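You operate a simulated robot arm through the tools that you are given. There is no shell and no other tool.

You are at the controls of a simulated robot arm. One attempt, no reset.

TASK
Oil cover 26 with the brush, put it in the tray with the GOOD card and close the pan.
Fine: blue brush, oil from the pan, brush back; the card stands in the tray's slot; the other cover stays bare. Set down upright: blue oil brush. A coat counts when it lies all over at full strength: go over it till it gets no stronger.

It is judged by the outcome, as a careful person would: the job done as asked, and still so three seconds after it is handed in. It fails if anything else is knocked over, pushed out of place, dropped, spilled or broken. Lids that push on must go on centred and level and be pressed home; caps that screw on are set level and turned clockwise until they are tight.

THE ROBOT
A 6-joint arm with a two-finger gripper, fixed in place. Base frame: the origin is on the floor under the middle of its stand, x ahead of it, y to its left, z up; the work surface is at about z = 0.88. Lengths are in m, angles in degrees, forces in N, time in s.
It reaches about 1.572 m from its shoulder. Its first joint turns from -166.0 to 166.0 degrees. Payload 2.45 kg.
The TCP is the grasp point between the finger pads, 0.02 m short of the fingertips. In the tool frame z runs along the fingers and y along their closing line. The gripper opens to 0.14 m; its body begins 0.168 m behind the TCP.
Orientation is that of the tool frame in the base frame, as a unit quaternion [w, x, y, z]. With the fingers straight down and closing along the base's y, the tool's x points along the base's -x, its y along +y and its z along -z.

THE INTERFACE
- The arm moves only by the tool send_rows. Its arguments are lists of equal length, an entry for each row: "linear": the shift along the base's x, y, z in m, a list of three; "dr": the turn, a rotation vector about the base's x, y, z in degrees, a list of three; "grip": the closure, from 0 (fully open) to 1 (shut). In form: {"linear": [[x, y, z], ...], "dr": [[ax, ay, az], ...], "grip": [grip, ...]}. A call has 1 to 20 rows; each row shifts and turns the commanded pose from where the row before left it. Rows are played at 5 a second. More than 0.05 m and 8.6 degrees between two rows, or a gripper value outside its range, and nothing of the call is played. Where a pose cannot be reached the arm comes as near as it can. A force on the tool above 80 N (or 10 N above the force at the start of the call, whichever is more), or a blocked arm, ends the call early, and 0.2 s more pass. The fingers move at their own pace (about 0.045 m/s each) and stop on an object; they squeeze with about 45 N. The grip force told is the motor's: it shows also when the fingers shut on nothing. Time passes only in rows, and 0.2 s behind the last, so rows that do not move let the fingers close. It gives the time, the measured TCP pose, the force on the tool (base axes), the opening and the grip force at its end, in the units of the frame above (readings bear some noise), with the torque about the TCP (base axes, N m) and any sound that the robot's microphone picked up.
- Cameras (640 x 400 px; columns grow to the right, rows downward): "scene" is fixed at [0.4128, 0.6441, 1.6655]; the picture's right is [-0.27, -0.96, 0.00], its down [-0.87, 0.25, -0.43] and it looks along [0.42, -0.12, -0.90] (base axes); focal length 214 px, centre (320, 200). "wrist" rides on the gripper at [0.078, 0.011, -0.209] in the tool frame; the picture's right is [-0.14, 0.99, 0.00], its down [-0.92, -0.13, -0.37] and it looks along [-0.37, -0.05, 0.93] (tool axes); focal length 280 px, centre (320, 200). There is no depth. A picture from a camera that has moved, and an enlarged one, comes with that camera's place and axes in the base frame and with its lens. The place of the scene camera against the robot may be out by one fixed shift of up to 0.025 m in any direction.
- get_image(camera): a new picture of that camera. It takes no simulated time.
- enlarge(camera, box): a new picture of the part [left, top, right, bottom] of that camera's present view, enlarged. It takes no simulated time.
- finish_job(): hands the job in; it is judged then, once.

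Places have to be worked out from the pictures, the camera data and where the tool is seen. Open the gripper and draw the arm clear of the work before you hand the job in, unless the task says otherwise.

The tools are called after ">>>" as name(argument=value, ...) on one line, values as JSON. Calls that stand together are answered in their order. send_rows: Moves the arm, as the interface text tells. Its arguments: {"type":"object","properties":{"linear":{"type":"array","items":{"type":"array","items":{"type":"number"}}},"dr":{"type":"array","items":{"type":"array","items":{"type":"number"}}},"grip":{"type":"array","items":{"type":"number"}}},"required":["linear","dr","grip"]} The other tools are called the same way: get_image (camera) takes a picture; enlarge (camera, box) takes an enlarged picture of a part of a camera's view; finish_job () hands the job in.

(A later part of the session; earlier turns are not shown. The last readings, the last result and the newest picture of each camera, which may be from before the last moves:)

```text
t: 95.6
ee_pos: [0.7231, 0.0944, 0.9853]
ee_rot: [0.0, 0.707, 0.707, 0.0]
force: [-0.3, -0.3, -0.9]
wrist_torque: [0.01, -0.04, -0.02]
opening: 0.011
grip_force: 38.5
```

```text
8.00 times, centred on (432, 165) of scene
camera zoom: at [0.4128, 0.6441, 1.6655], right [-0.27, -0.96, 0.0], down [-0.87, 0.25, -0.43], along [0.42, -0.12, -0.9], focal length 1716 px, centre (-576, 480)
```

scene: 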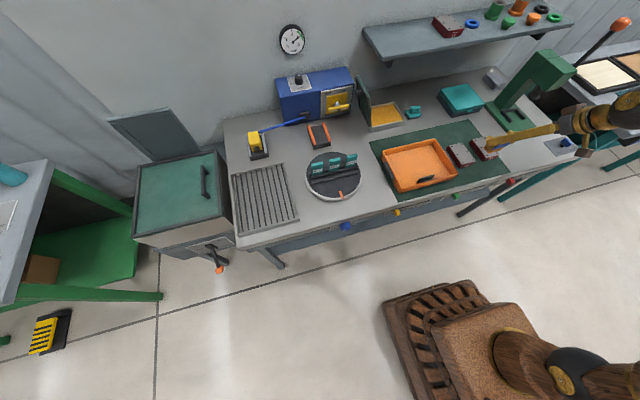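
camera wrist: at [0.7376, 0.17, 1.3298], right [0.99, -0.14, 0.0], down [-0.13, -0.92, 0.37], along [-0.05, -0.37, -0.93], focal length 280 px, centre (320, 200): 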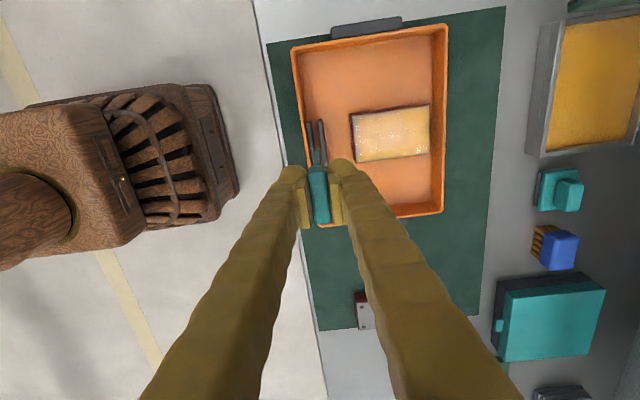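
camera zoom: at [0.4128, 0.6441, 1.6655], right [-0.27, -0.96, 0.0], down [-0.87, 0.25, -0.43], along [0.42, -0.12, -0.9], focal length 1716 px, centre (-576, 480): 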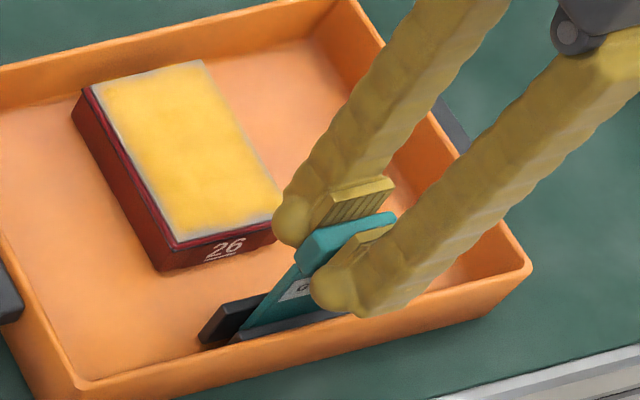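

The card's foot is now between the two bars, with no contact force. I continue down in small steps.

>>> send_rows(linear=[[0, 0, -0.006], [0, 0, -0.006], [0, 0, -0.004], [0, 0, -0.002]], dr=[[0, 0, 0], [0, 0, 0], [0, 0, 0], [0, 0, 0]], grip=[1, 1, 1, 1])

>>> enlarge(camera="wrist", box=[280, 90, 360, 170])

>>> enlarge(camera="scene", box=[400, 140, 464, 190])

```text
t: 96.6
ee_pos: [0.7249, 0.0946, 0.9692]
ee_rot: [0.0, 0.707, 0.707, 0.0]
force: [-0.1, -1.4, 28.3]
wrist_torque: [-0.13, 0.01, -0.02]
opening: 0.0111
grip_force: 38.0
```

```text
5.00 times, centred on (320, 130) of wrist
camera zoom: at [0.7343, 0.1716, 1.1784], right [0.99, -0.14, 0.0], down [-0.13, -0.92, 0.37], along [-0.05, -0.37, -0.93], focal length 1402 px, centre (320, 550)
```

zoom: 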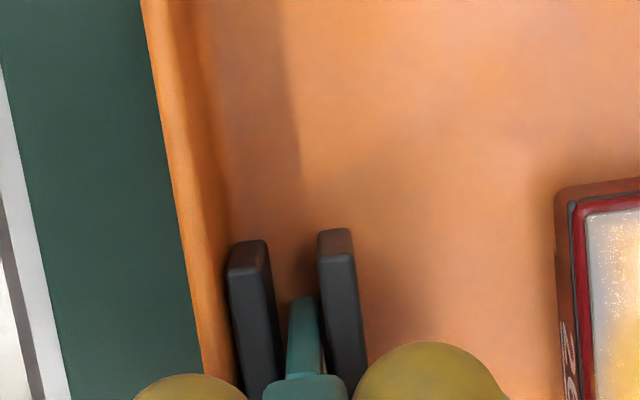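

```text
8.00 times, centred on (432, 165) of scene
camera zoom: at [0.4128, 0.6441, 1.6655], right [-0.27, -0.96, 0.0], down [-0.87, 0.25, -0.43], along [0.42, -0.12, -0.9], focal length 1716 px, centre (-576, 480)
```

zoom: 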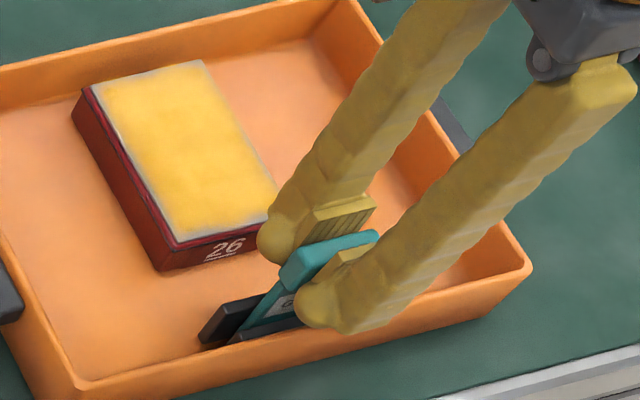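

28 N of level resistance with no side force: the card has bottomed in the slot (its foot is well below the bar tops). I ease off 1.5 mm and open the fingers slightly to see that it stands.

>>> send_rows(linear=[[0, 0, 0.0015], [0, 0, 0], [0, 0, 0], [0, 0, 0]], dr=[[0, 0, 0], [0, 0, 0], [0, 0, 0], [0, 0, 0]], grip=[1.0, 0.9, 0.8, 0.75])

>>> enlarge(camera="wrist", box=[250, 100, 390, 240])

>>> enlarge(camera="scene", box=[400, 140, 464, 190])

```text
t: 97.6
ee_pos: [0.7231, 0.094, 0.9691]
ee_rot: [-0.001, 0.707, 0.707, -0.001]
force: [-0.5, -0.7, 0.4]
wrist_torque: [0.04, 0.0, 0.02]
opening: 0.0351
grip_force: 0.0
```

```text
2.86 times, centred on (320, 170) of wrist
camera zoom: at [0.7342, 0.1715, 1.1782], right [0.99, -0.14, 0.0], down [-0.13, -0.92, 0.37], along [-0.05, -0.37, -0.93], focal length 801 px, centre (320, 286)
```

zoom: 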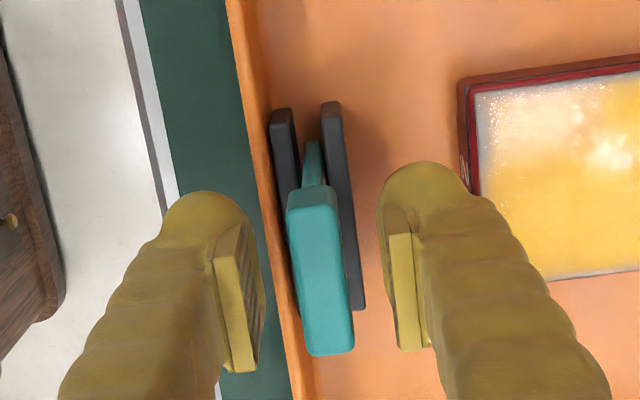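

```text
8.00 times, centred on (432, 165) of scene
camera zoom: at [0.4128, 0.6441, 1.6655], right [-0.27, -0.96, 0.0], down [-0.87, 0.25, -0.43], along [0.42, -0.12, -0.9], focal length 1716 px, centre (-576, 480)
```

zoom: 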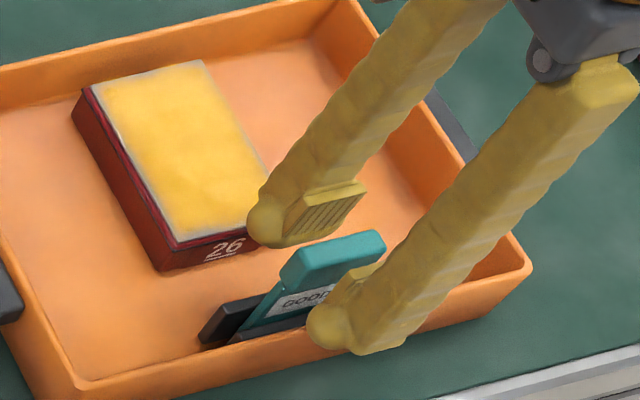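

The card stands on its own in the slot. I lift straight up without opening further, since the rear finger is close to the cover.

>>> send_rows(linear=[[0, 0, 0.015], [0, 0, 0.03], [0, 0, 0.04], [0, 0, 0.04], [0, 0, 0.03]], dr=[[0, 0, 0], [0, 0, 0], [0, 0, 0], [0, 0, 0], [0, 0, 0]], grip=[0.75, 0.75, 0.75, 0.75, 0.75])

>>> get_image(camera="wrist")

>>> enlarge(camera="scene", box=[380, 120, 476, 200])

>>> enlarge(camera="scene", box=[330, 60, 426, 140])

```text
t: 98.8
ee_pos: [0.7235, 0.0949, 1.1246]
ee_rot: [-0.001, 0.707, 0.707, -0.001]
force: [0.5, -0.2, 0.2]
wrist_torque: [-0.03, 0.01, 0.01]
opening: 0.035
grip_force: 0.0
```

```text
taken
camera wrist: at [0.7348, 0.1722, 1.3341], right [0.99, -0.14, 0.0], down [-0.13, -0.92, 0.37], along [-0.05, -0.37, -0.93], focal length 280 px, centre (320, 200)
```

wrist: 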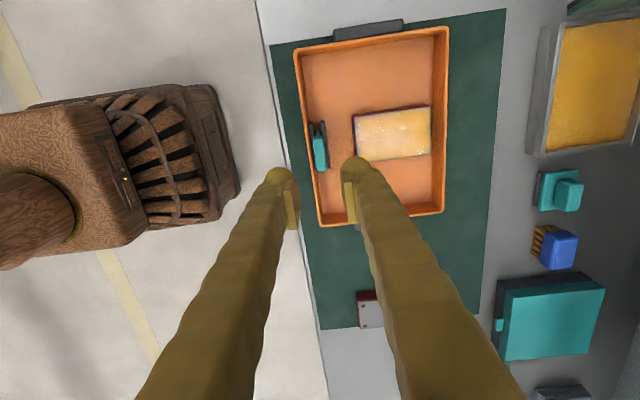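

```text
5.00 times, centred on (428, 160) of scene
camera zoom: at [0.4128, 0.6441, 1.6655], right [-0.27, -0.96, 0.0], down [-0.87, 0.25, -0.43], along [0.42, -0.12, -0.9], focal length 1072 px, centre (-220, 400)
```

zoom: 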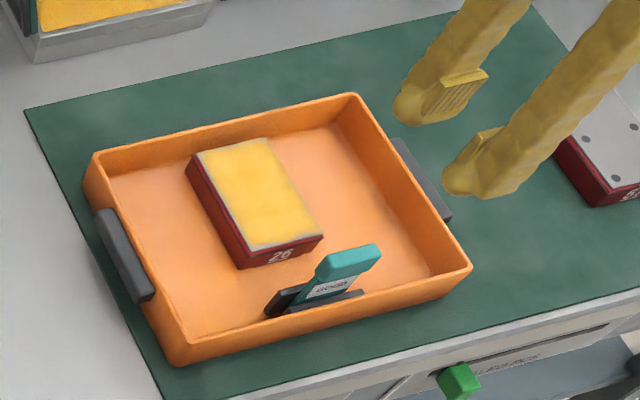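

```text
5.00 times, centred on (378, 100) of scene
camera zoom: at [0.4128, 0.6441, 1.6655], right [-0.27, -0.96, 0.0], down [-0.87, 0.25, -0.43], along [0.42, -0.12, -0.9], focal length 1072 px, centre (30, 700)
```

zoom: 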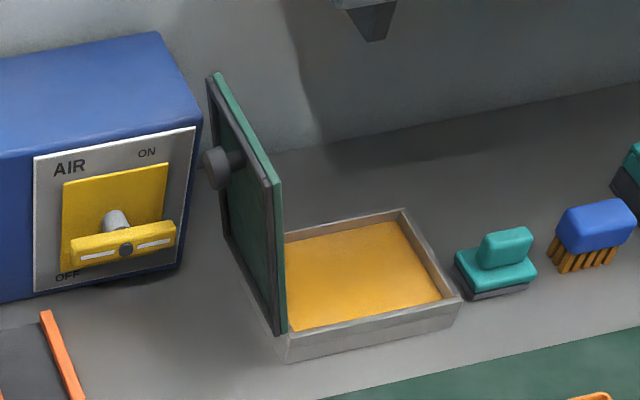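

Cover and GOOD card are in place in the tray. Now the pan lid, which leans open on the +y side: I rotate the gripper back, tilt it 30° and move in front of the lid to look closely.

>>> send_rows(linear=[[0.0175, 0.0135, 0.003], [0.0175, 0.0135, 0.003], [0.0175, 0.0135, 0.003], [0.0175, 0.0135, 0.003], [0.0175, 0.0135, 0.003], [0.0175, 0.0135, 0.003], [0.0175, 0.0135, 0.003], [0.0175, 0.0135, 0.003], [0.0175, 0.0135, 0.003], [0.0175, 0.0135, 0.003], [0.0175, 0.0135, 0.003], [0, 0, 0], [0, 0, 0], [0, 0, 0], [0, 0, 0]], dr=[[0, 0, 8.182], [0, 0, 8.182], [0, 0, 8.182], [0, 0, 8.182], [0, 0, 8.182], [0, 0, 8.182], [0, 0, 8.182], [0, 0, 8.182], [0, 0, 8.182], [0, 0, 8.182], [0, 0, 8.18], [0, -7.5, 0], [0, -7.5, 0], [0, -7.5, 0], [0, -7.5, 0]], grip=[0.5, 0.3, 0, 0, 0, 0, 0, 0, 0, 0, 0, 0, 0, 0, 0])

>>> get_image(camera="wrist")

>>> get_image(camera="scene")

```text
t: 102.0
ee_pos: [0.9162, 0.2435, 1.1568]
ee_rot: [0.26, -0.001, 0.966, 0.001]
force: [-1.0, 0.5, -0.5]
wrist_torque: [-0.02, 0.02, 0.0]
opening: 0.1398
grip_force: 0.1
```

```text
taken
camera wrist: at [0.7437, 0.2532, 1.2985], right [0.12, 0.99, 0.07], down [0.61, -0.13, 0.78], along [0.78, -0.05, -0.62], focal length 280 px, centre (320, 200)
```

wrist: 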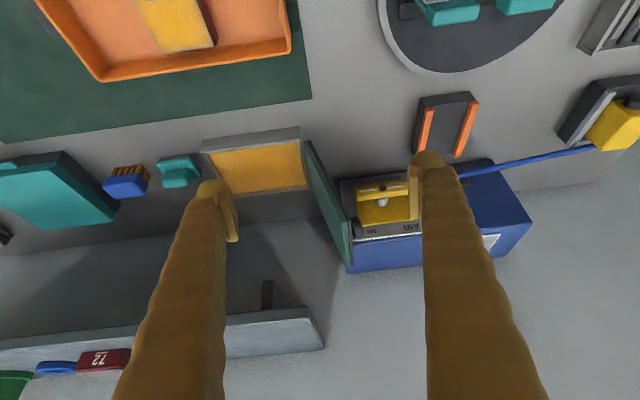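

```text
taken
```

scene: 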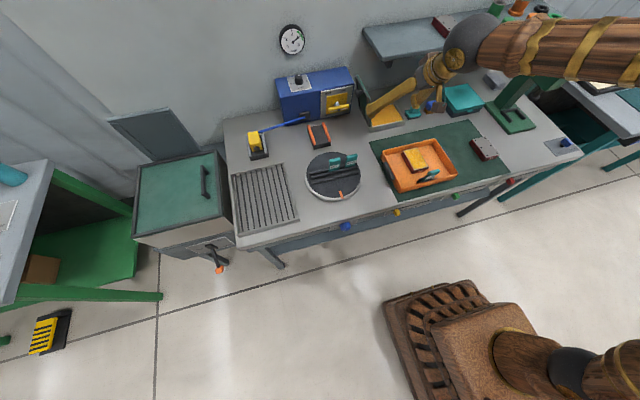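

I enlarge the lid and the space between it and the AIR box.

>>> enlarge(camera="wrist", box=[230, 110, 430, 290])

>>> enlarge(camera="scene", box=[340, 65, 420, 135])

```text
2.22 times, centred on (330, 200) of wrist
camera zoom: at [0.7437, 0.2532, 1.2985], right [0.12, 0.99, 0.07], down [0.61, -0.13, 0.78], along [0.78, -0.05, -0.62], focal length 623 px, centre (298, 200)
```

zoom: 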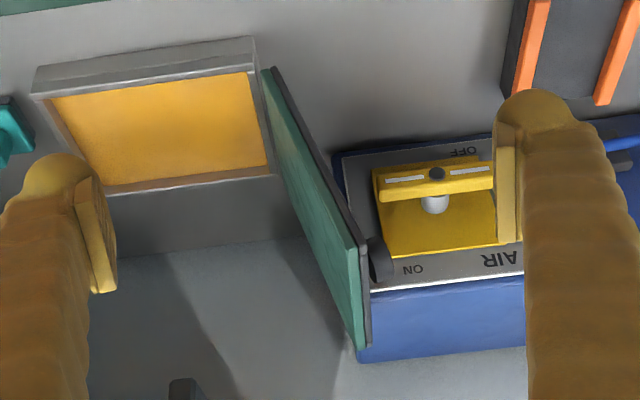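

```text
5.71 times, centred on (380, 100) of scene
camera zoom: at [0.4128, 0.6441, 1.6655], right [-0.27, -0.96, 0.0], down [-0.87, 0.25, -0.43], along [0.42, -0.12, -0.9], focal length 1226 px, centre (-23, 771)
```

zoom: 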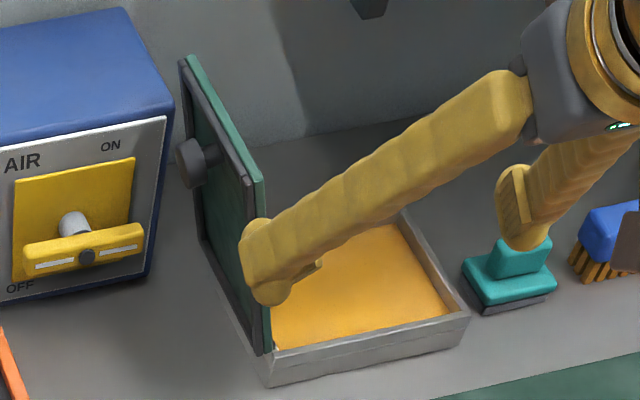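

The lid (x 1.056–1.19) leans to θ≈106°, top edge at y≈0.265–0.277, z≈1.098. I'll straddle its front top corner with the fingers 60 mm apart so one pushes and the other catches it; first I move above it and check.

>>> send_rows(linear=[[0.039, 0.005, 0], [0.039, 0.005, 0], [0.039, 0.005, 0], [0.0393, 0.0045, 0], [0, 0, 0]], dr=[[0, 0, 0], [0, 0, 0], [0, 0, 0], [0, 0, 0], [0, 0, 0]], grip=[0.3, 0.571, 0.571, 0.571, 0.571])

>>> get_image(camera="wrist")

>>> enlarge(camera="scene", box=[330, 50, 426, 130])

```text
t: 103.2
ee_pos: [1.0727, 0.262, 1.1572]
ee_rot: [0.259, 0.0, 0.966, 0.0]
force: [1.1, -0.1, -0.7]
wrist_torque: [-0.02, -0.01, 0.0]
opening: 0.0601
grip_force: 0.0
```

```text
taken
camera wrist: at [0.9002, 0.2722, 1.2994], right [0.12, 0.99, 0.07], down [0.61, -0.13, 0.78], along [0.78, -0.05, -0.62], focal length 280 px, centre (320, 200)
```

wrist: 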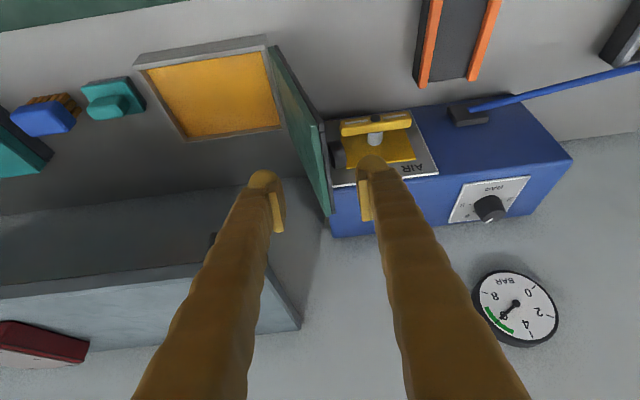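

```text
5.00 times, centred on (378, 90) of scene
camera zoom: at [0.4128, 0.6441, 1.6655], right [-0.27, -0.96, 0.0], down [-0.87, 0.25, -0.43], along [0.42, -0.12, -0.9], focal length 1072 px, centre (30, 750)
```

zoom: 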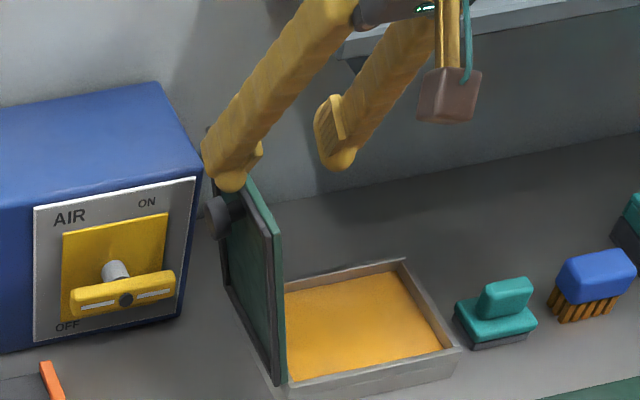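

I enlarge this view to triangulate the lid's top edge again before lowering.

>>> enlarge(camera="wrist", box=[240, 30, 400, 230])

```text
2.00 times, centred on (320, 130) of wrist
camera zoom: at [0.9002, 0.2722, 1.2994], right [0.12, 0.99, 0.07], down [0.61, -0.13, 0.78], along [0.78, -0.05, -0.62], focal length 561 px, centre (320, 340)
```

zoom: 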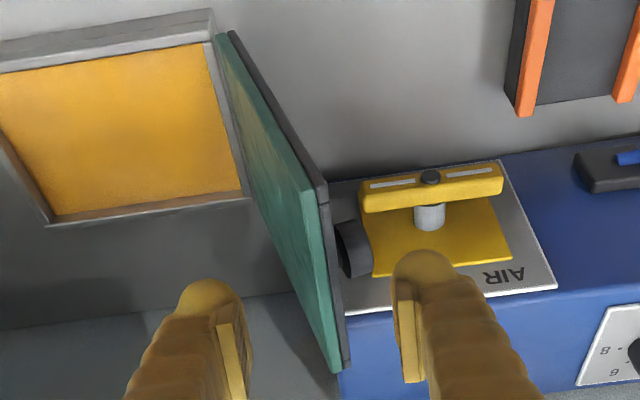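

The lid's top edge is at z≈1.10, y 0.262–0.272, front edge x≈1.05, with the knob near x≈1.12. I shift to x=1.062 to keep clear of the knob and lower so the fingers straddle the edge.

>>> send_rows(linear=[[-0.01, 0.002, 0], [0, 0, -0.03], [0, 0, -0.03], [0, 0, -0.0125]], dr=[[0, 0, 0], [0, 0, 0], [0, 0, 0], [0, 0, 0]], grip=[0.571, 0.571, 0.571, 0.571])

>>> get_image(camera="wrist")

>>> enlarge(camera="scene", box=[330, 50, 426, 130])

```text
t: 104.2
ee_pos: [1.0632, 0.2653, 1.0837]
ee_rot: [0.259, 0.0, 0.966, -0.001]
force: [-0.1, 0.0, 0.5]
wrist_torque: [-0.01, -0.03, 0.01]
opening: 0.0601
grip_force: 0.0
```

```text
taken
camera wrist: at [0.8906, 0.2745, 1.2261], right [0.12, 0.99, 0.07], down [0.61, -0.13, 0.78], along [0.78, -0.05, -0.62], focal length 280 px, centre (320, 200)
```

wrist: 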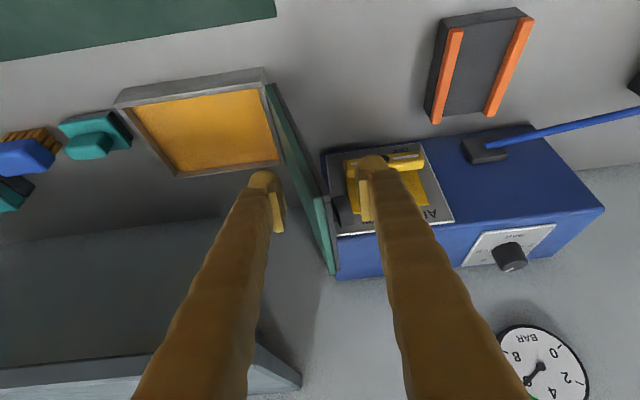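

```text
5.00 times, centred on (378, 90) of scene
camera zoom: at [0.4128, 0.6441, 1.6655], right [-0.27, -0.96, 0.0], down [-0.87, 0.25, -0.43], along [0.42, -0.12, -0.9], focal length 1072 px, centre (30, 750)
```

zoom: 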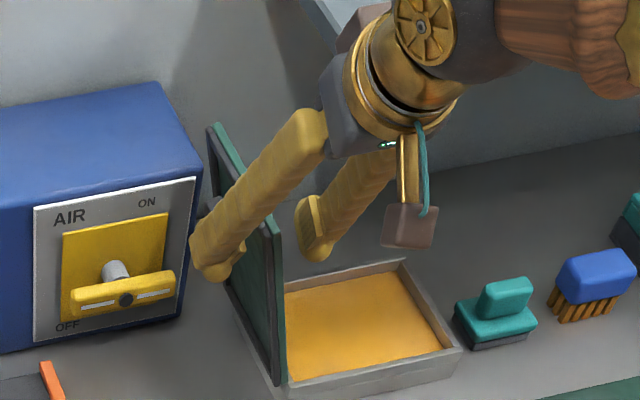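

The fingers straddle the lid, nothing touched. I now move slowly toward −y so the outer finger pushes the lid upright.

>>> send_rows(linear=[[0, -0.01, 0], [0, -0.01, 0], [0, -0.008, 0], [0, -0.008, 0], [0, -0.008, 0]], dr=[[0, 0, 0], [0, 0, 0], [0, 0, 0], [0, 0, 0], [0, 0, 0]], grip=[0.571, 0.571, 0.571, 0.571, 0.571])

>>> enlarge(camera="wrist", box=[200, 50, 440, 290])

>>> enlarge(camera="scene", box=[330, 50, 426, 130])

```text
t: 105.4
ee_pos: [1.0627, 0.2206, 1.0858]
ee_rot: [0.26, 0.001, 0.966, -0.001]
force: [0.6, -0.3, 0.0]
wrist_torque: [-0.01, 0.02, -0.02]
opening: 0.0602
grip_force: 0.3
```

```text
1.67 times, centred on (320, 170) of wrist
camera zoom: at [0.8904, 0.2306, 1.227], right [0.12, 0.99, 0.07], down [0.61, -0.13, 0.78], along [0.78, -0.05, -0.62], focal length 467 px, centre (320, 250)
```

zoom: 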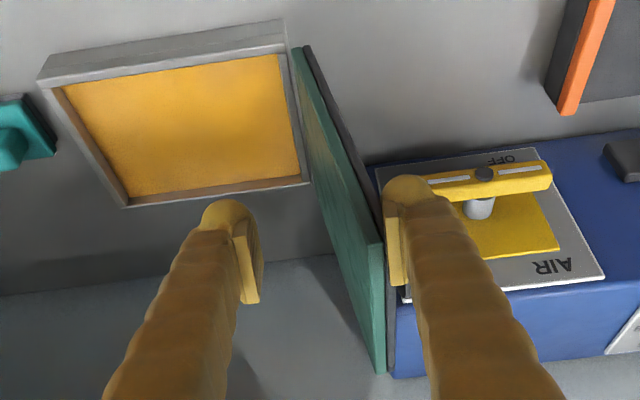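

```text
5.00 times, centred on (378, 90) of scene
camera zoom: at [0.4128, 0.6441, 1.6655], right [-0.27, -0.96, 0.0], down [-0.87, 0.25, -0.43], along [0.42, -0.12, -0.9], focal length 1072 px, centre (30, 750)
```

zoom: 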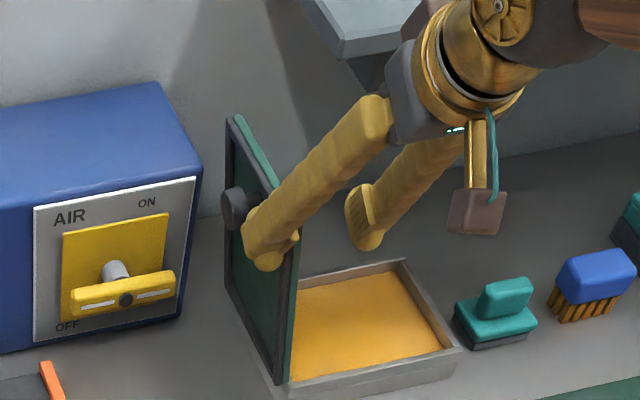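

The lid follows with negligible force. I continue past vertical so that it tips onto the inner finger.

>>> send_rows(linear=[[0, -0.008, 0], [0, -0.008, 0], [0, -0.006, 0], [0, -0.006, 0], [0, 0, 0]], dr=[[0, 0, 0], [0, 0, 0], [0, 0, 0], [0, 0, 0], [0, 0, 0]], grip=[0.571, 0.571, 0.571, 0.571, 0.571])

>>> enlarge(camera="wrist", box=[200, 50, 440, 290])

>>> enlarge(camera="scene", box=[330, 50, 426, 130])

```text
t: 106.6
ee_pos: [1.0611, 0.1926, 1.0859]
ee_rot: [0.259, 0.0, 0.966, 0.0]
force: [0.4, 0.6, -0.4]
wrist_torque: [-0.02, 0.0, 0.0]
opening: 0.0604
grip_force: 0.3
```

```text
1.67 times, centred on (320, 170) of wrist
camera zoom: at [0.8899, 0.2027, 1.2269], right [0.12, 0.99, 0.07], down [0.61, -0.13, 0.78], along [0.78, -0.05, -0.62], focal length 467 px, centre (320, 250)
```

zoom: 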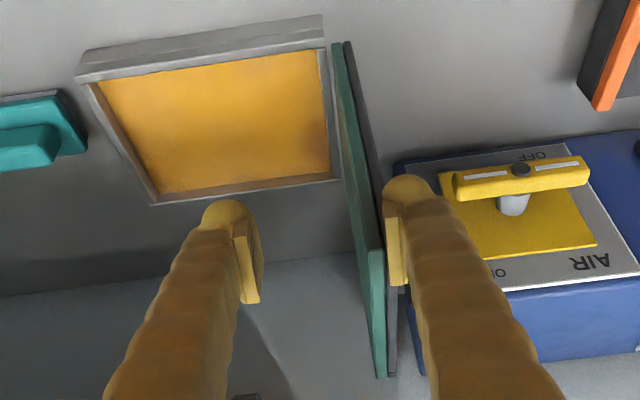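

```text
5.00 times, centred on (378, 90) of scene
camera zoom: at [0.4128, 0.6441, 1.6655], right [-0.27, -0.96, 0.0], down [-0.87, 0.25, -0.43], along [0.42, -0.12, -0.9], focal length 1072 px, centre (30, 750)
```

zoom: 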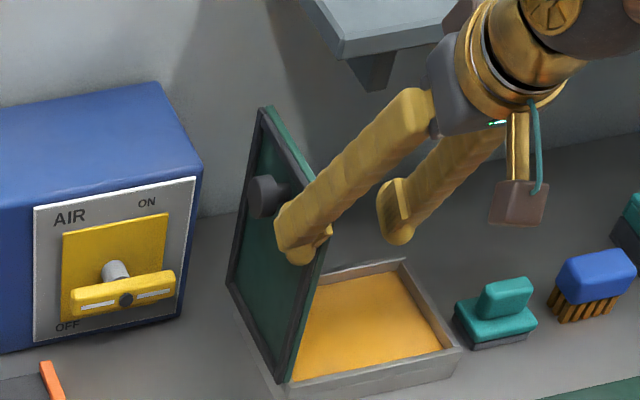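

The lid is about vertical now. I continue in small steps to see it tip.

>>> send_rows(linear=[[0, -0.006, 0], [0, -0.006, -0.001], [0, -0.006, -0.001], [0, 0, 0], [0, 0, 0]], dr=[[0, 0, 0], [0, 0, 0], [0, 0, 0], [0, 0, 0], [0, 0, 0]], grip=[0.571, 0.571, 0.571, 0.571, 0.571])

>>> enlarge(camera="wrist", box=[200, 50, 440, 290])

>>> enlarge(camera="scene", box=[330, 50, 426, 130])

```text
t: 107.8
ee_pos: [1.0621, 0.1753, 1.0843]
ee_rot: [0.259, 0.0, 0.966, 0.0]
force: [-0.5, 0.1, 0.2]
wrist_torque: [0.03, 0.04, -0.01]
opening: 0.0601
grip_force: 0.0
```

```text
1.67 times, centred on (320, 170) of wrist
camera zoom: at [0.8896, 0.1848, 1.225], right [0.12, 0.99, 0.07], down [0.61, -0.13, 0.78], along [0.78, -0.05, -0.62], focal length 467 px, centre (320, 250)
```

zoom: 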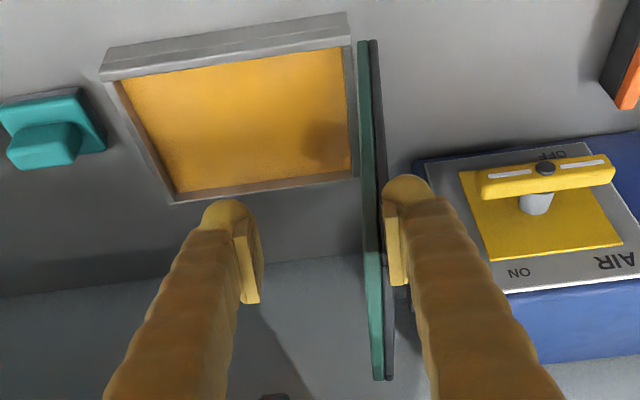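

```text
5.00 times, centred on (378, 90) of scene
camera zoom: at [0.4128, 0.6441, 1.6655], right [-0.27, -0.96, 0.0], down [-0.87, 0.25, -0.43], along [0.42, -0.12, -0.9], focal length 1072 px, centre (30, 750)
```

zoom: 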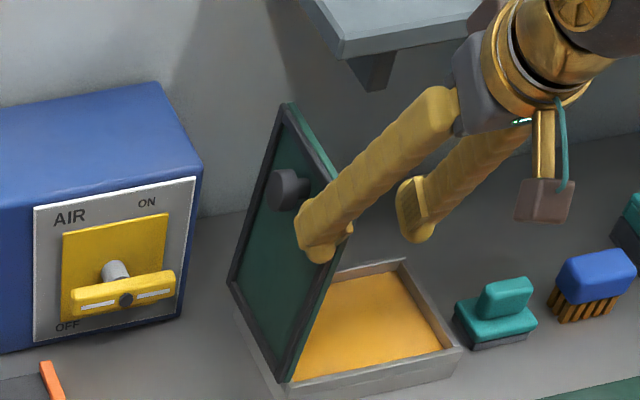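

The lid stays where it is put — the hinge has friction. I keep following its arc, lowering slightly, with the inner finger still ready to catch it.

>>> send_rows(linear=[[0, -0.0067, -0.0037], [0, -0.0067, -0.0037], [0, -0.0068, -0.0036], [0, -0.0084, -0.0023], [0, -0.0084, -0.0023], [0, -0.0084, -0.0024], [0, 0, 0]], dr=[[0, 0, 0], [0, 0, 0], [0, 0, 0], [0, 0, 0], [0, 0, 0], [0, 0, 0], [0, 0, 0]], grip=[0.571, 0.571, 0.571, 0.571, 0.571, 0.571, 0.571])

>>> enlarge(camera="wrist", box=[200, 50, 440, 290])

>>> enlarge(camera="scene", box=[330, 50, 426, 130])

```text
t: 109.4
ee_pos: [1.0625, 0.1296, 1.0649]
ee_rot: [0.259, 0.0, 0.966, 0.0]
force: [0.9, -1.5, 0.8]
wrist_torque: [0.01, 0.0, 0.02]
opening: 0.0605
grip_force: 0.3
```

```text
1.67 times, centred on (320, 170) of wrist
camera zoom: at [0.8902, 0.1392, 1.2067], right [0.12, 0.99, 0.07], down [0.61, -0.13, 0.78], along [0.78, -0.05, -0.62], focal length 467 px, centre (320, 250)
```

zoom: 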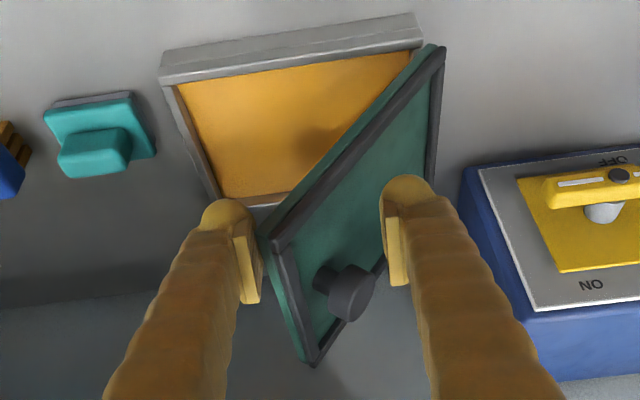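

```text
5.00 times, centred on (378, 90) of scene
camera zoom: at [0.4128, 0.6441, 1.6655], right [-0.27, -0.96, 0.0], down [-0.87, 0.25, -0.43], along [0.42, -0.12, -0.9], focal length 1072 px, centre (30, 750)
```

zoom: 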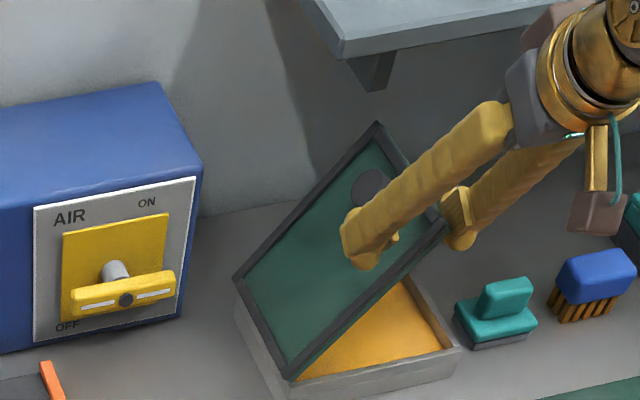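

Past about 60° the lid tipped over and now rests on the inner finger, as planned (θ≈51°). I lower the tool a little so it rests safely above the fingertip, and widen the grip while holding the inner finger still.

>>> send_rows(linear=[[0, 0, -0.008], [0, 0, -0.008], [0, 0, -0.008], [0, 0.0075, 0], [0, 0.0075, 0], [0, 0.0075, 0], [0, 0.0075, 0], [0, 0, 0]], dr=[[0, 0, 0], [0, 0, 0], [0, 0, 0], [0, 0, 0], [0, 0, 0], [0, 0, 0], [0, 0, 0], [0, 0, 0]], grip=[0.571, 0.571, 0.571, 0.464, 0.357, 0.25, 0.143, 0.143])

>>> enlarge(camera="wrist", box=[200, 50, 440, 290])

>>> enlarge(camera="scene", box=[330, 50, 426, 130])

```text
t: 111.2
ee_pos: [1.0634, 0.1587, 1.0404]
ee_rot: [0.259, 0.0, 0.966, 0.001]
force: [0.4, -1.6, -0.3]
wrist_torque: [-0.01, 0.0, 0.02]
opening: 0.1208
grip_force: 0.6
```

```text
1.67 times, centred on (320, 170) of wrist
camera zoom: at [0.89, 0.1687, 1.1827], right [0.12, 0.99, 0.07], down [0.61, -0.13, 0.78], along [0.78, -0.05, -0.62], focal length 467 px, centre (320, 250)
```

zoom: 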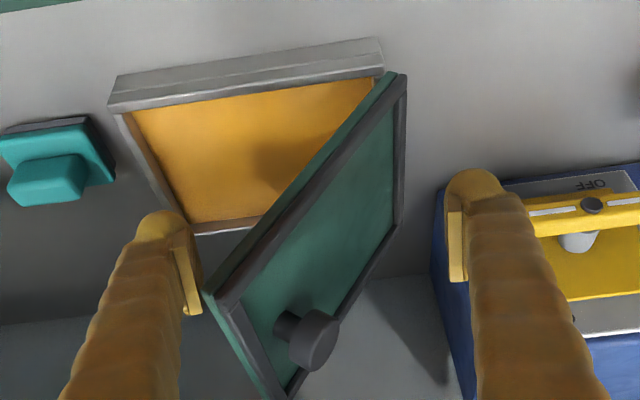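

```text
5.00 times, centred on (378, 90) of scene
camera zoom: at [0.4128, 0.6441, 1.6655], right [-0.27, -0.96, 0.0], down [-0.87, 0.25, -0.43], along [0.42, -0.12, -0.9], focal length 1072 px, centre (30, 750)
```

zoom: 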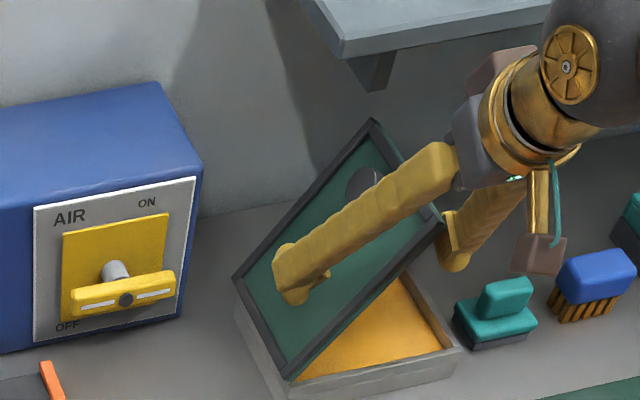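

The lid leans on the inner finger with about 1.6 N. I lower it along its arc toward the pan.

>>> send_rows(linear=[[0, -0.0082, -0.0063], [0, -0.0082, -0.0063], [0, -0.0081, -0.0064], [0, -0.0045, -0.006], [0, -0.0045, -0.006], [0, -0.0045, -0.006], [0, -0.0045, -0.006], [0, 0, 0]], dr=[[0, 0, 0], [0, 0, 0], [0, 0, 0], [0, 0, 0], [0, 0, 0], [0, 0, 0], [0, 0, 0], [0, 0, 0]], grip=[0.143, 0.143, 0.143, 0.143, 0.143, 0.143, 0.143, 0.143])

>>> enlarge(camera="wrist", box=[200, 50, 440, 290])

>>> enlarge(camera="scene", box=[330, 50, 426, 130])

```text
t: 113.0
ee_pos: [1.0622, 0.1165, 0.9976]
ee_rot: [0.259, 0.0, 0.966, 0.0]
force: [-0.1, -2.3, -1.1]
wrist_torque: [0.06, 0.0, -0.04]
opening: 0.1206
grip_force: 0.2
```

```text
1.67 times, centred on (320, 170) of wrist
camera zoom: at [0.8901, 0.1266, 1.1392], right [0.12, 0.99, 0.07], down [0.61, -0.13, 0.78], along [0.78, -0.05, -0.62], focal length 467 px, centre (320, 250)
```

zoom: 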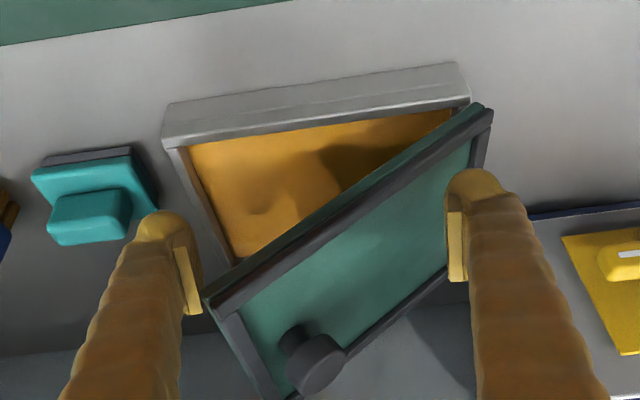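

```text
5.00 times, centred on (378, 90) of scene
camera zoom: at [0.4128, 0.6441, 1.6655], right [-0.27, -0.96, 0.0], down [-0.87, 0.25, -0.43], along [0.42, -0.12, -0.9], focal length 1072 px, centre (30, 750)
```

zoom: 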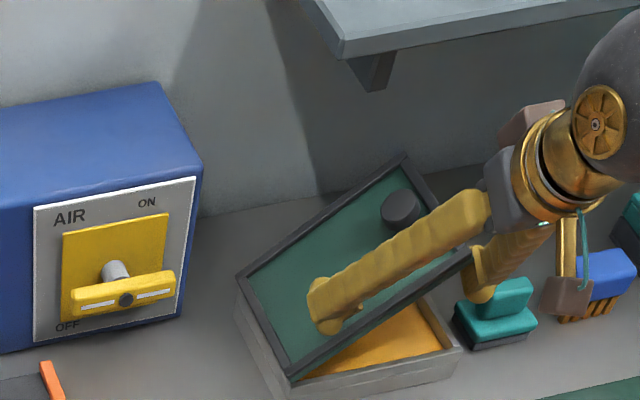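

The lid is at about 30°, well supported. I continue lowering it.

>>> send_rows(linear=[[0, -0.0028, -0.0058], [0, -0.0028, -0.0058], [0, -0.0028, -0.0058], [0, -0.0026, -0.0056], [0, -0.002, -0.005], [0, -0.002, -0.005], [0, -0.002, -0.005], [0, 0, 0]], dr=[[0, 0, 0], [0, 0, 0], [0, 0, 0], [0, 0, 0], [0, 0, 0], [0, 0, 0], [0, 0, 0], [0, 0, 0]], grip=[0.143, 0.143, 0.143, 0.143, 0.143, 0.143, 0.143, 0.143])

>>> enlarge(camera="wrist", box=[200, 50, 440, 290])

>>> enlarge(camera="scene", box=[330, 50, 426, 130])

```text
t: 114.8
ee_pos: [1.0619, 0.0998, 0.9628]
ee_rot: [0.261, 0.001, 0.965, 0.0]
force: [-17.4, 5.1, 39.2]
wrist_torque: [4.76, 0.7, 1.0]
opening: 0.1248
grip_force: 36.4
```

```text
1.67 times, centred on (320, 170) of wrist
camera zoom: at [0.8895, 0.1104, 1.1043], right [0.12, 0.99, 0.07], down [0.61, -0.13, 0.78], along [0.78, -0.05, -0.62], focal length 467 px, centre (320, 250)
```

zoom: 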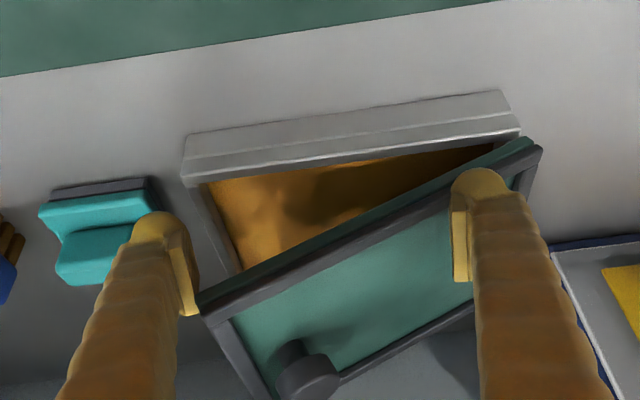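

```text
5.00 times, centred on (378, 90) of scene
camera zoom: at [0.4128, 0.6441, 1.6655], right [-0.27, -0.96, 0.0], down [-0.87, 0.25, -0.43], along [0.42, -0.12, -0.9], focal length 1072 px, centre (30, 750)
```

zoom: 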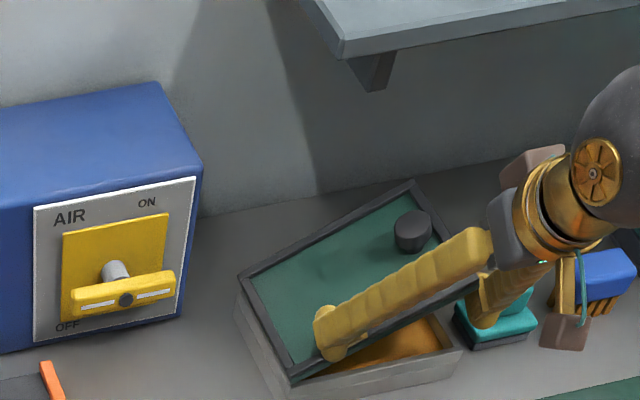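

The outer finger has met the lid's raised frame (39 N), wedging it. I back up 8 mm at once to release that.

>>> send_rows(linear=[[0, 0, 0.004], [0, 0, 0.004], [0, 0, 0]], dr=[[0, 0, 0], [0, 0, 0], [0, 0, 0]], grip=[0.143, 0.143, 0.143])

>>> enlarge(camera="wrist", box=[200, 50, 440, 290])

>>> enlarge(camera="scene", box=[350, 70, 430, 130])

```text
t: 115.6
ee_pos: [1.0623, 0.0997, 0.967]
ee_rot: [0.258, 0.0, 0.966, -0.001]
force: [-0.9, -6.0, 1.7]
wrist_torque: [0.1, -0.01, 0.0]
opening: 0.124
grip_force: 2.6
```

```text
1.67 times, centred on (320, 170) of wrist
camera zoom: at [0.89, 0.1094, 1.1089], right [0.12, 0.99, 0.07], down [0.61, -0.13, 0.78], along [0.78, -0.05, -0.62], focal length 467 px, centre (320, 250)
```

zoom: 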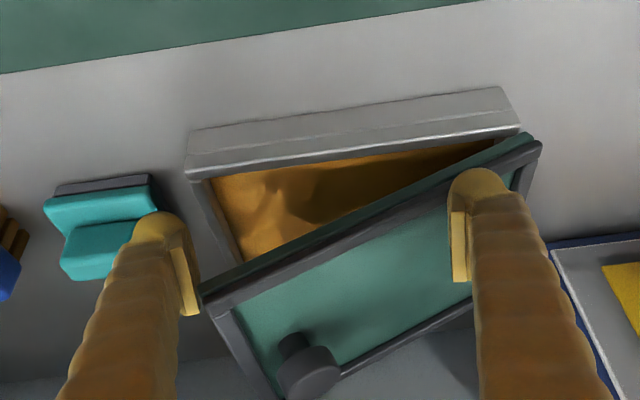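

```text
6.67 times, centred on (390, 100) of scene
camera zoom: at [0.4128, 0.6441, 1.6655], right [-0.27, -0.96, 0.0], down [-0.87, 0.25, -0.43], along [0.42, -0.12, -0.9], focal length 1430 px, centre (-147, 867)
```

zoom: 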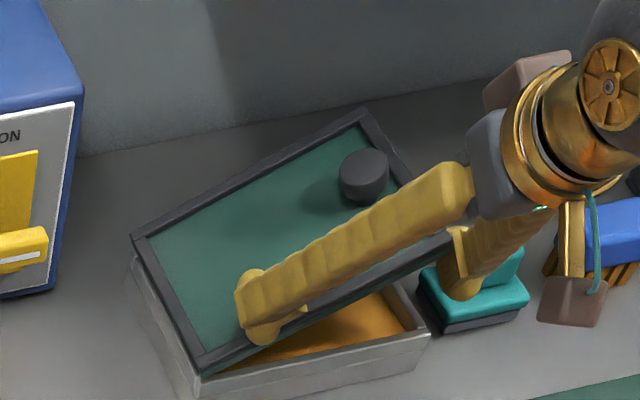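

The lid now sits at about 14° on the inner finger only. To set it down softly I roll the tool 15° so the inner finger reaches lower than the outer one, then lower further.

>>> send_rows(linear=[[0, -0.0013, 0], [0, -0.0013, 0], [0, -0.0014, 0], [0, 0, 0]], dr=[[5, 0, 0], [5, 0, 0], [5, 0, 0], [0, 0, 0]], grip=[0.143, 0.143, 0.143, 0.143])

>>> enlarge(camera="wrist", box=[200, 50, 440, 290])

>>> enlarge(camera="scene", box=[350, 70, 430, 130])

```text
t: 116.6
ee_pos: [1.0618, 0.0949, 0.9687]
ee_rot: [0.257, 0.035, 0.958, 0.126]
force: [0.9, -4.7, 1.2]
wrist_torque: [-0.04, 0.02, 0.12]
opening: 0.1221
grip_force: 1.8
```

```text
1.67 times, centred on (320, 170) of wrist
camera zoom: at [0.8902, 0.0683, 1.1082], right [0.12, 0.94, 0.32], down [0.61, -0.33, 0.72], along [0.78, 0.11, -0.61], focal length 467 px, centre (320, 250)
```

zoom: 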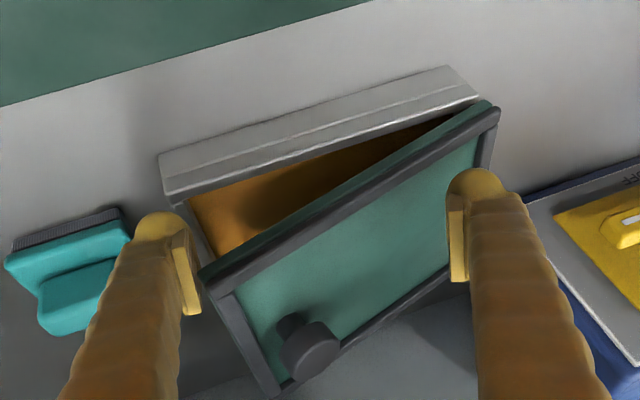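

```text
6.67 times, centred on (390, 100) of scene
camera zoom: at [0.4128, 0.6441, 1.6655], right [-0.27, -0.96, 0.0], down [-0.87, 0.25, -0.43], along [0.42, -0.12, -0.9], focal length 1430 px, centre (-147, 867)
```

zoom: 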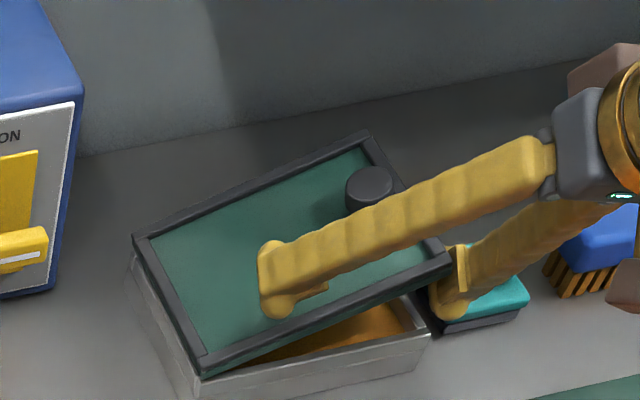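

Still resting on the inner finger, no side contact. I lower further along the arc.

>>> send_rows(linear=[[0, -0.0011, -0.0043], [0, -0.0011, -0.0043], [0, -0.0011, -0.0043], [0, -0.0011, -0.0043], [0, 0, 0]], dr=[[0, 0, 0], [0, 0, 0], [0, 0, 0], [0, 0, 0], [0, 0, 0]], grip=[0.143, 0.143, 0.143, 0.143, 0.143])

>>> enlarge(camera="wrist", box=[200, 50, 440, 290])

>>> enlarge(camera="scene", box=[350, 70, 430, 130])

```text
t: 117.8
ee_pos: [1.0619, 0.0911, 0.9516]
ee_rot: [0.257, 0.033, 0.958, 0.126]
force: [-3.0, -3.3, 8.7]
wrist_torque: [-0.64, 0.13, -0.15]
opening: 0.1218
grip_force: 1.3
```

```text
1.67 times, centred on (320, 170) of wrist
camera zoom: at [0.8895, 0.0642, 1.091], right [0.12, 0.94, 0.32], down [0.61, -0.33, 0.72], along [0.78, 0.11, -0.61], focal length 467 px, centre (320, 250)
```

zoom: 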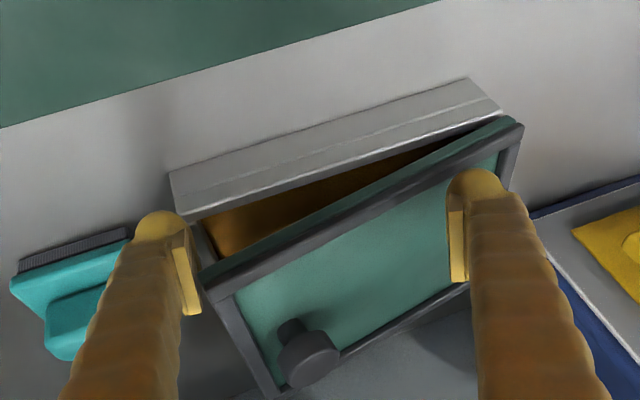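

```text
6.67 times, centred on (390, 100) of scene
camera zoom: at [0.4128, 0.6441, 1.6655], right [-0.27, -0.96, 0.0], down [-0.87, 0.25, -0.43], along [0.42, -0.12, -0.9], focal length 1430 px, centre (-147, 867)
```

zoom: 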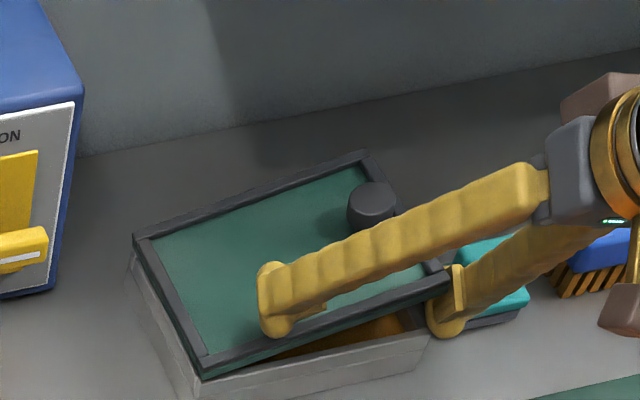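

The inner fingertip is now touching the pan's rim with the lid edge only a couple of centimetres up. I raise 2 mm and withdraw the fingers forward (−x) so the lid settles.

>>> send_rows(linear=[[0, 0, 0.002], [-0.008, 0, 0.0005], [-0.01, 0, 0], [-0.012, 0, 0], [-0.015, 0, 0], [-0.02, 0, 0.005], [-0.03, 0, 0.01]], dr=[[0, 0, 0], [0, 0, 0], [0, 0, 0], [0, 0, 0], [0, 0, 0], [0, 0, 0], [0, 0, 0]], grip=[0.143, 0.143, 0.143, 0.143, 0.143, 0.143, 0.143])

>>> get_image(camera="wrist")

>>> enlarge(camera="scene", box=[350, 70, 430, 130])

```text
t: 119.4
ee_pos: [0.9665, 0.0918, 0.9677]
ee_rot: [0.256, 0.034, 0.958, 0.126]
force: [0.1, -0.7, 0.0]
wrist_torque: [0.02, -0.02, 0.01]
opening: 0.1199
grip_force: 0.0
```

```text
taken
camera wrist: at [0.7949, 0.0645, 1.1076], right [0.12, 0.94, 0.32], down [0.61, -0.33, 0.72], along [0.78, 0.11, -0.62], focal length 280 px, centre (320, 200)
```

wrist: 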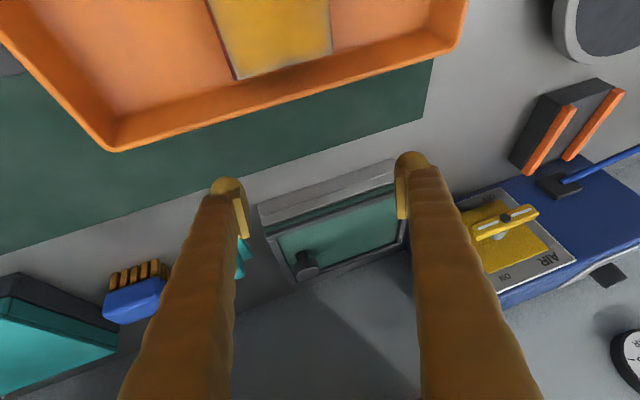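

```text
6.67 times, centred on (390, 100) of scene
camera zoom: at [0.4128, 0.6441, 1.6655], right [-0.27, -0.96, 0.0], down [-0.87, 0.25, -0.43], along [0.42, -0.12, -0.9], focal length 1430 px, centre (-147, 867)
```

zoom: 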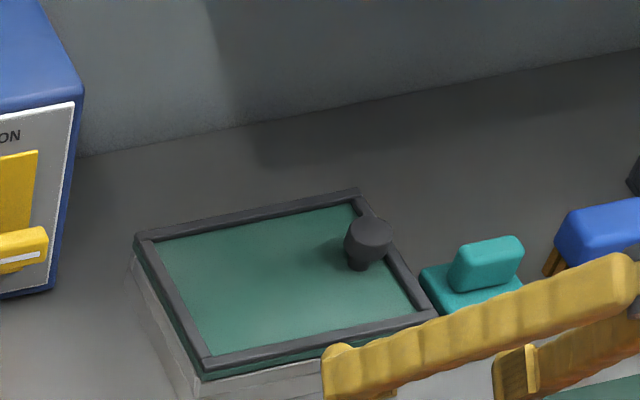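

The lid has come down onto the pan. I raise the tool, roll it back and look whether the lid lies flush.

>>> send_rows(linear=[[0, 0, 0.03], [0, 0, 0.03], [0, 0, 0.03], [0, 0, 0.02]], dr=[[0, 0, 0], [-5, 0, 0], [-5, 0, 0], [-5, 0, 0]], grip=[0.143, 0.0, 0.0, 0.0])

>>> get_image(camera="wrist")

>>> enlarge(camera="wrist", box=[210, 110, 430, 250])

>>> enlarge(camera="scene", box=[345, 80, 465, 140])

```text
t: 120.4
ee_pos: [0.9678, 0.0908, 1.0782]
ee_rot: [0.258, 0.0, 0.966, -0.001]
force: [-0.9, -0.3, -0.5]
wrist_torque: [0.0, 0.03, 0.04]
opening: 0.14
grip_force: 0.1
```

```text
taken
camera wrist: at [0.7953, 0.1007, 1.2202], right [0.12, 0.99, 0.07], down [0.61, -0.13, 0.78], along [0.78, -0.05, -0.62], focal length 280 px, centre (320, 200)
```

wrist: 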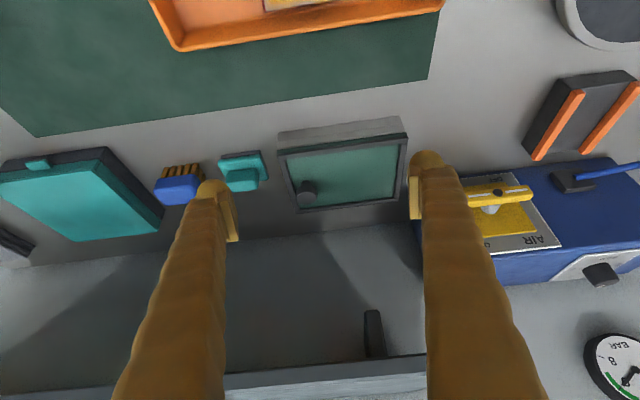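

```text
2.86 times, centred on (320, 180) of wrist
camera zoom: at [0.7953, 0.1007, 1.2202], right [0.12, 0.99, 0.07], down [0.61, -0.13, 0.78], along [0.78, -0.05, -0.62], focal length 801 px, centre (320, 257)
```

zoom: 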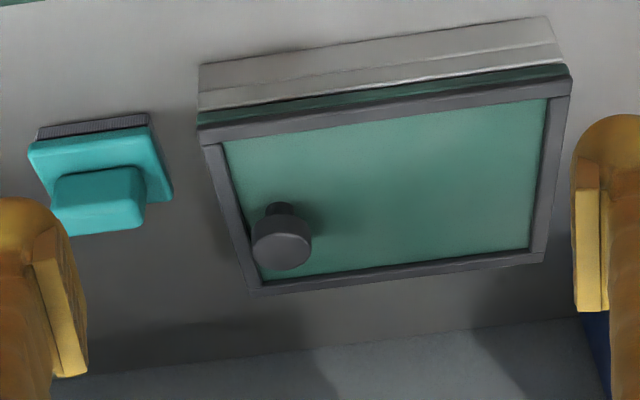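

```text
5.33 times, centred on (405, 110) of scene
camera zoom: at [0.4128, 0.6441, 1.6655], right [-0.27, -0.96, 0.0], down [-0.87, 0.25, -0.43], along [0.42, -0.12, -0.9], focal length 1144 px, centre (-133, 680)
```

zoom: 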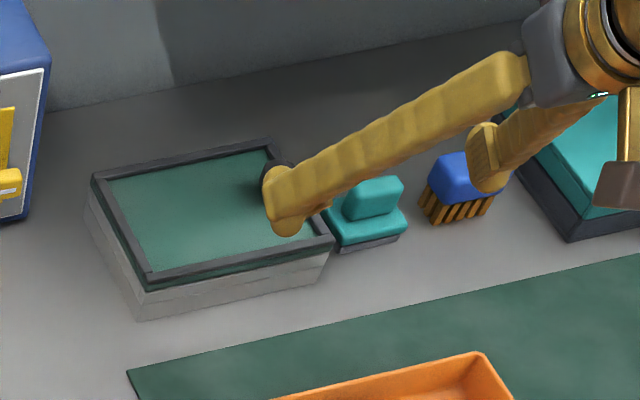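

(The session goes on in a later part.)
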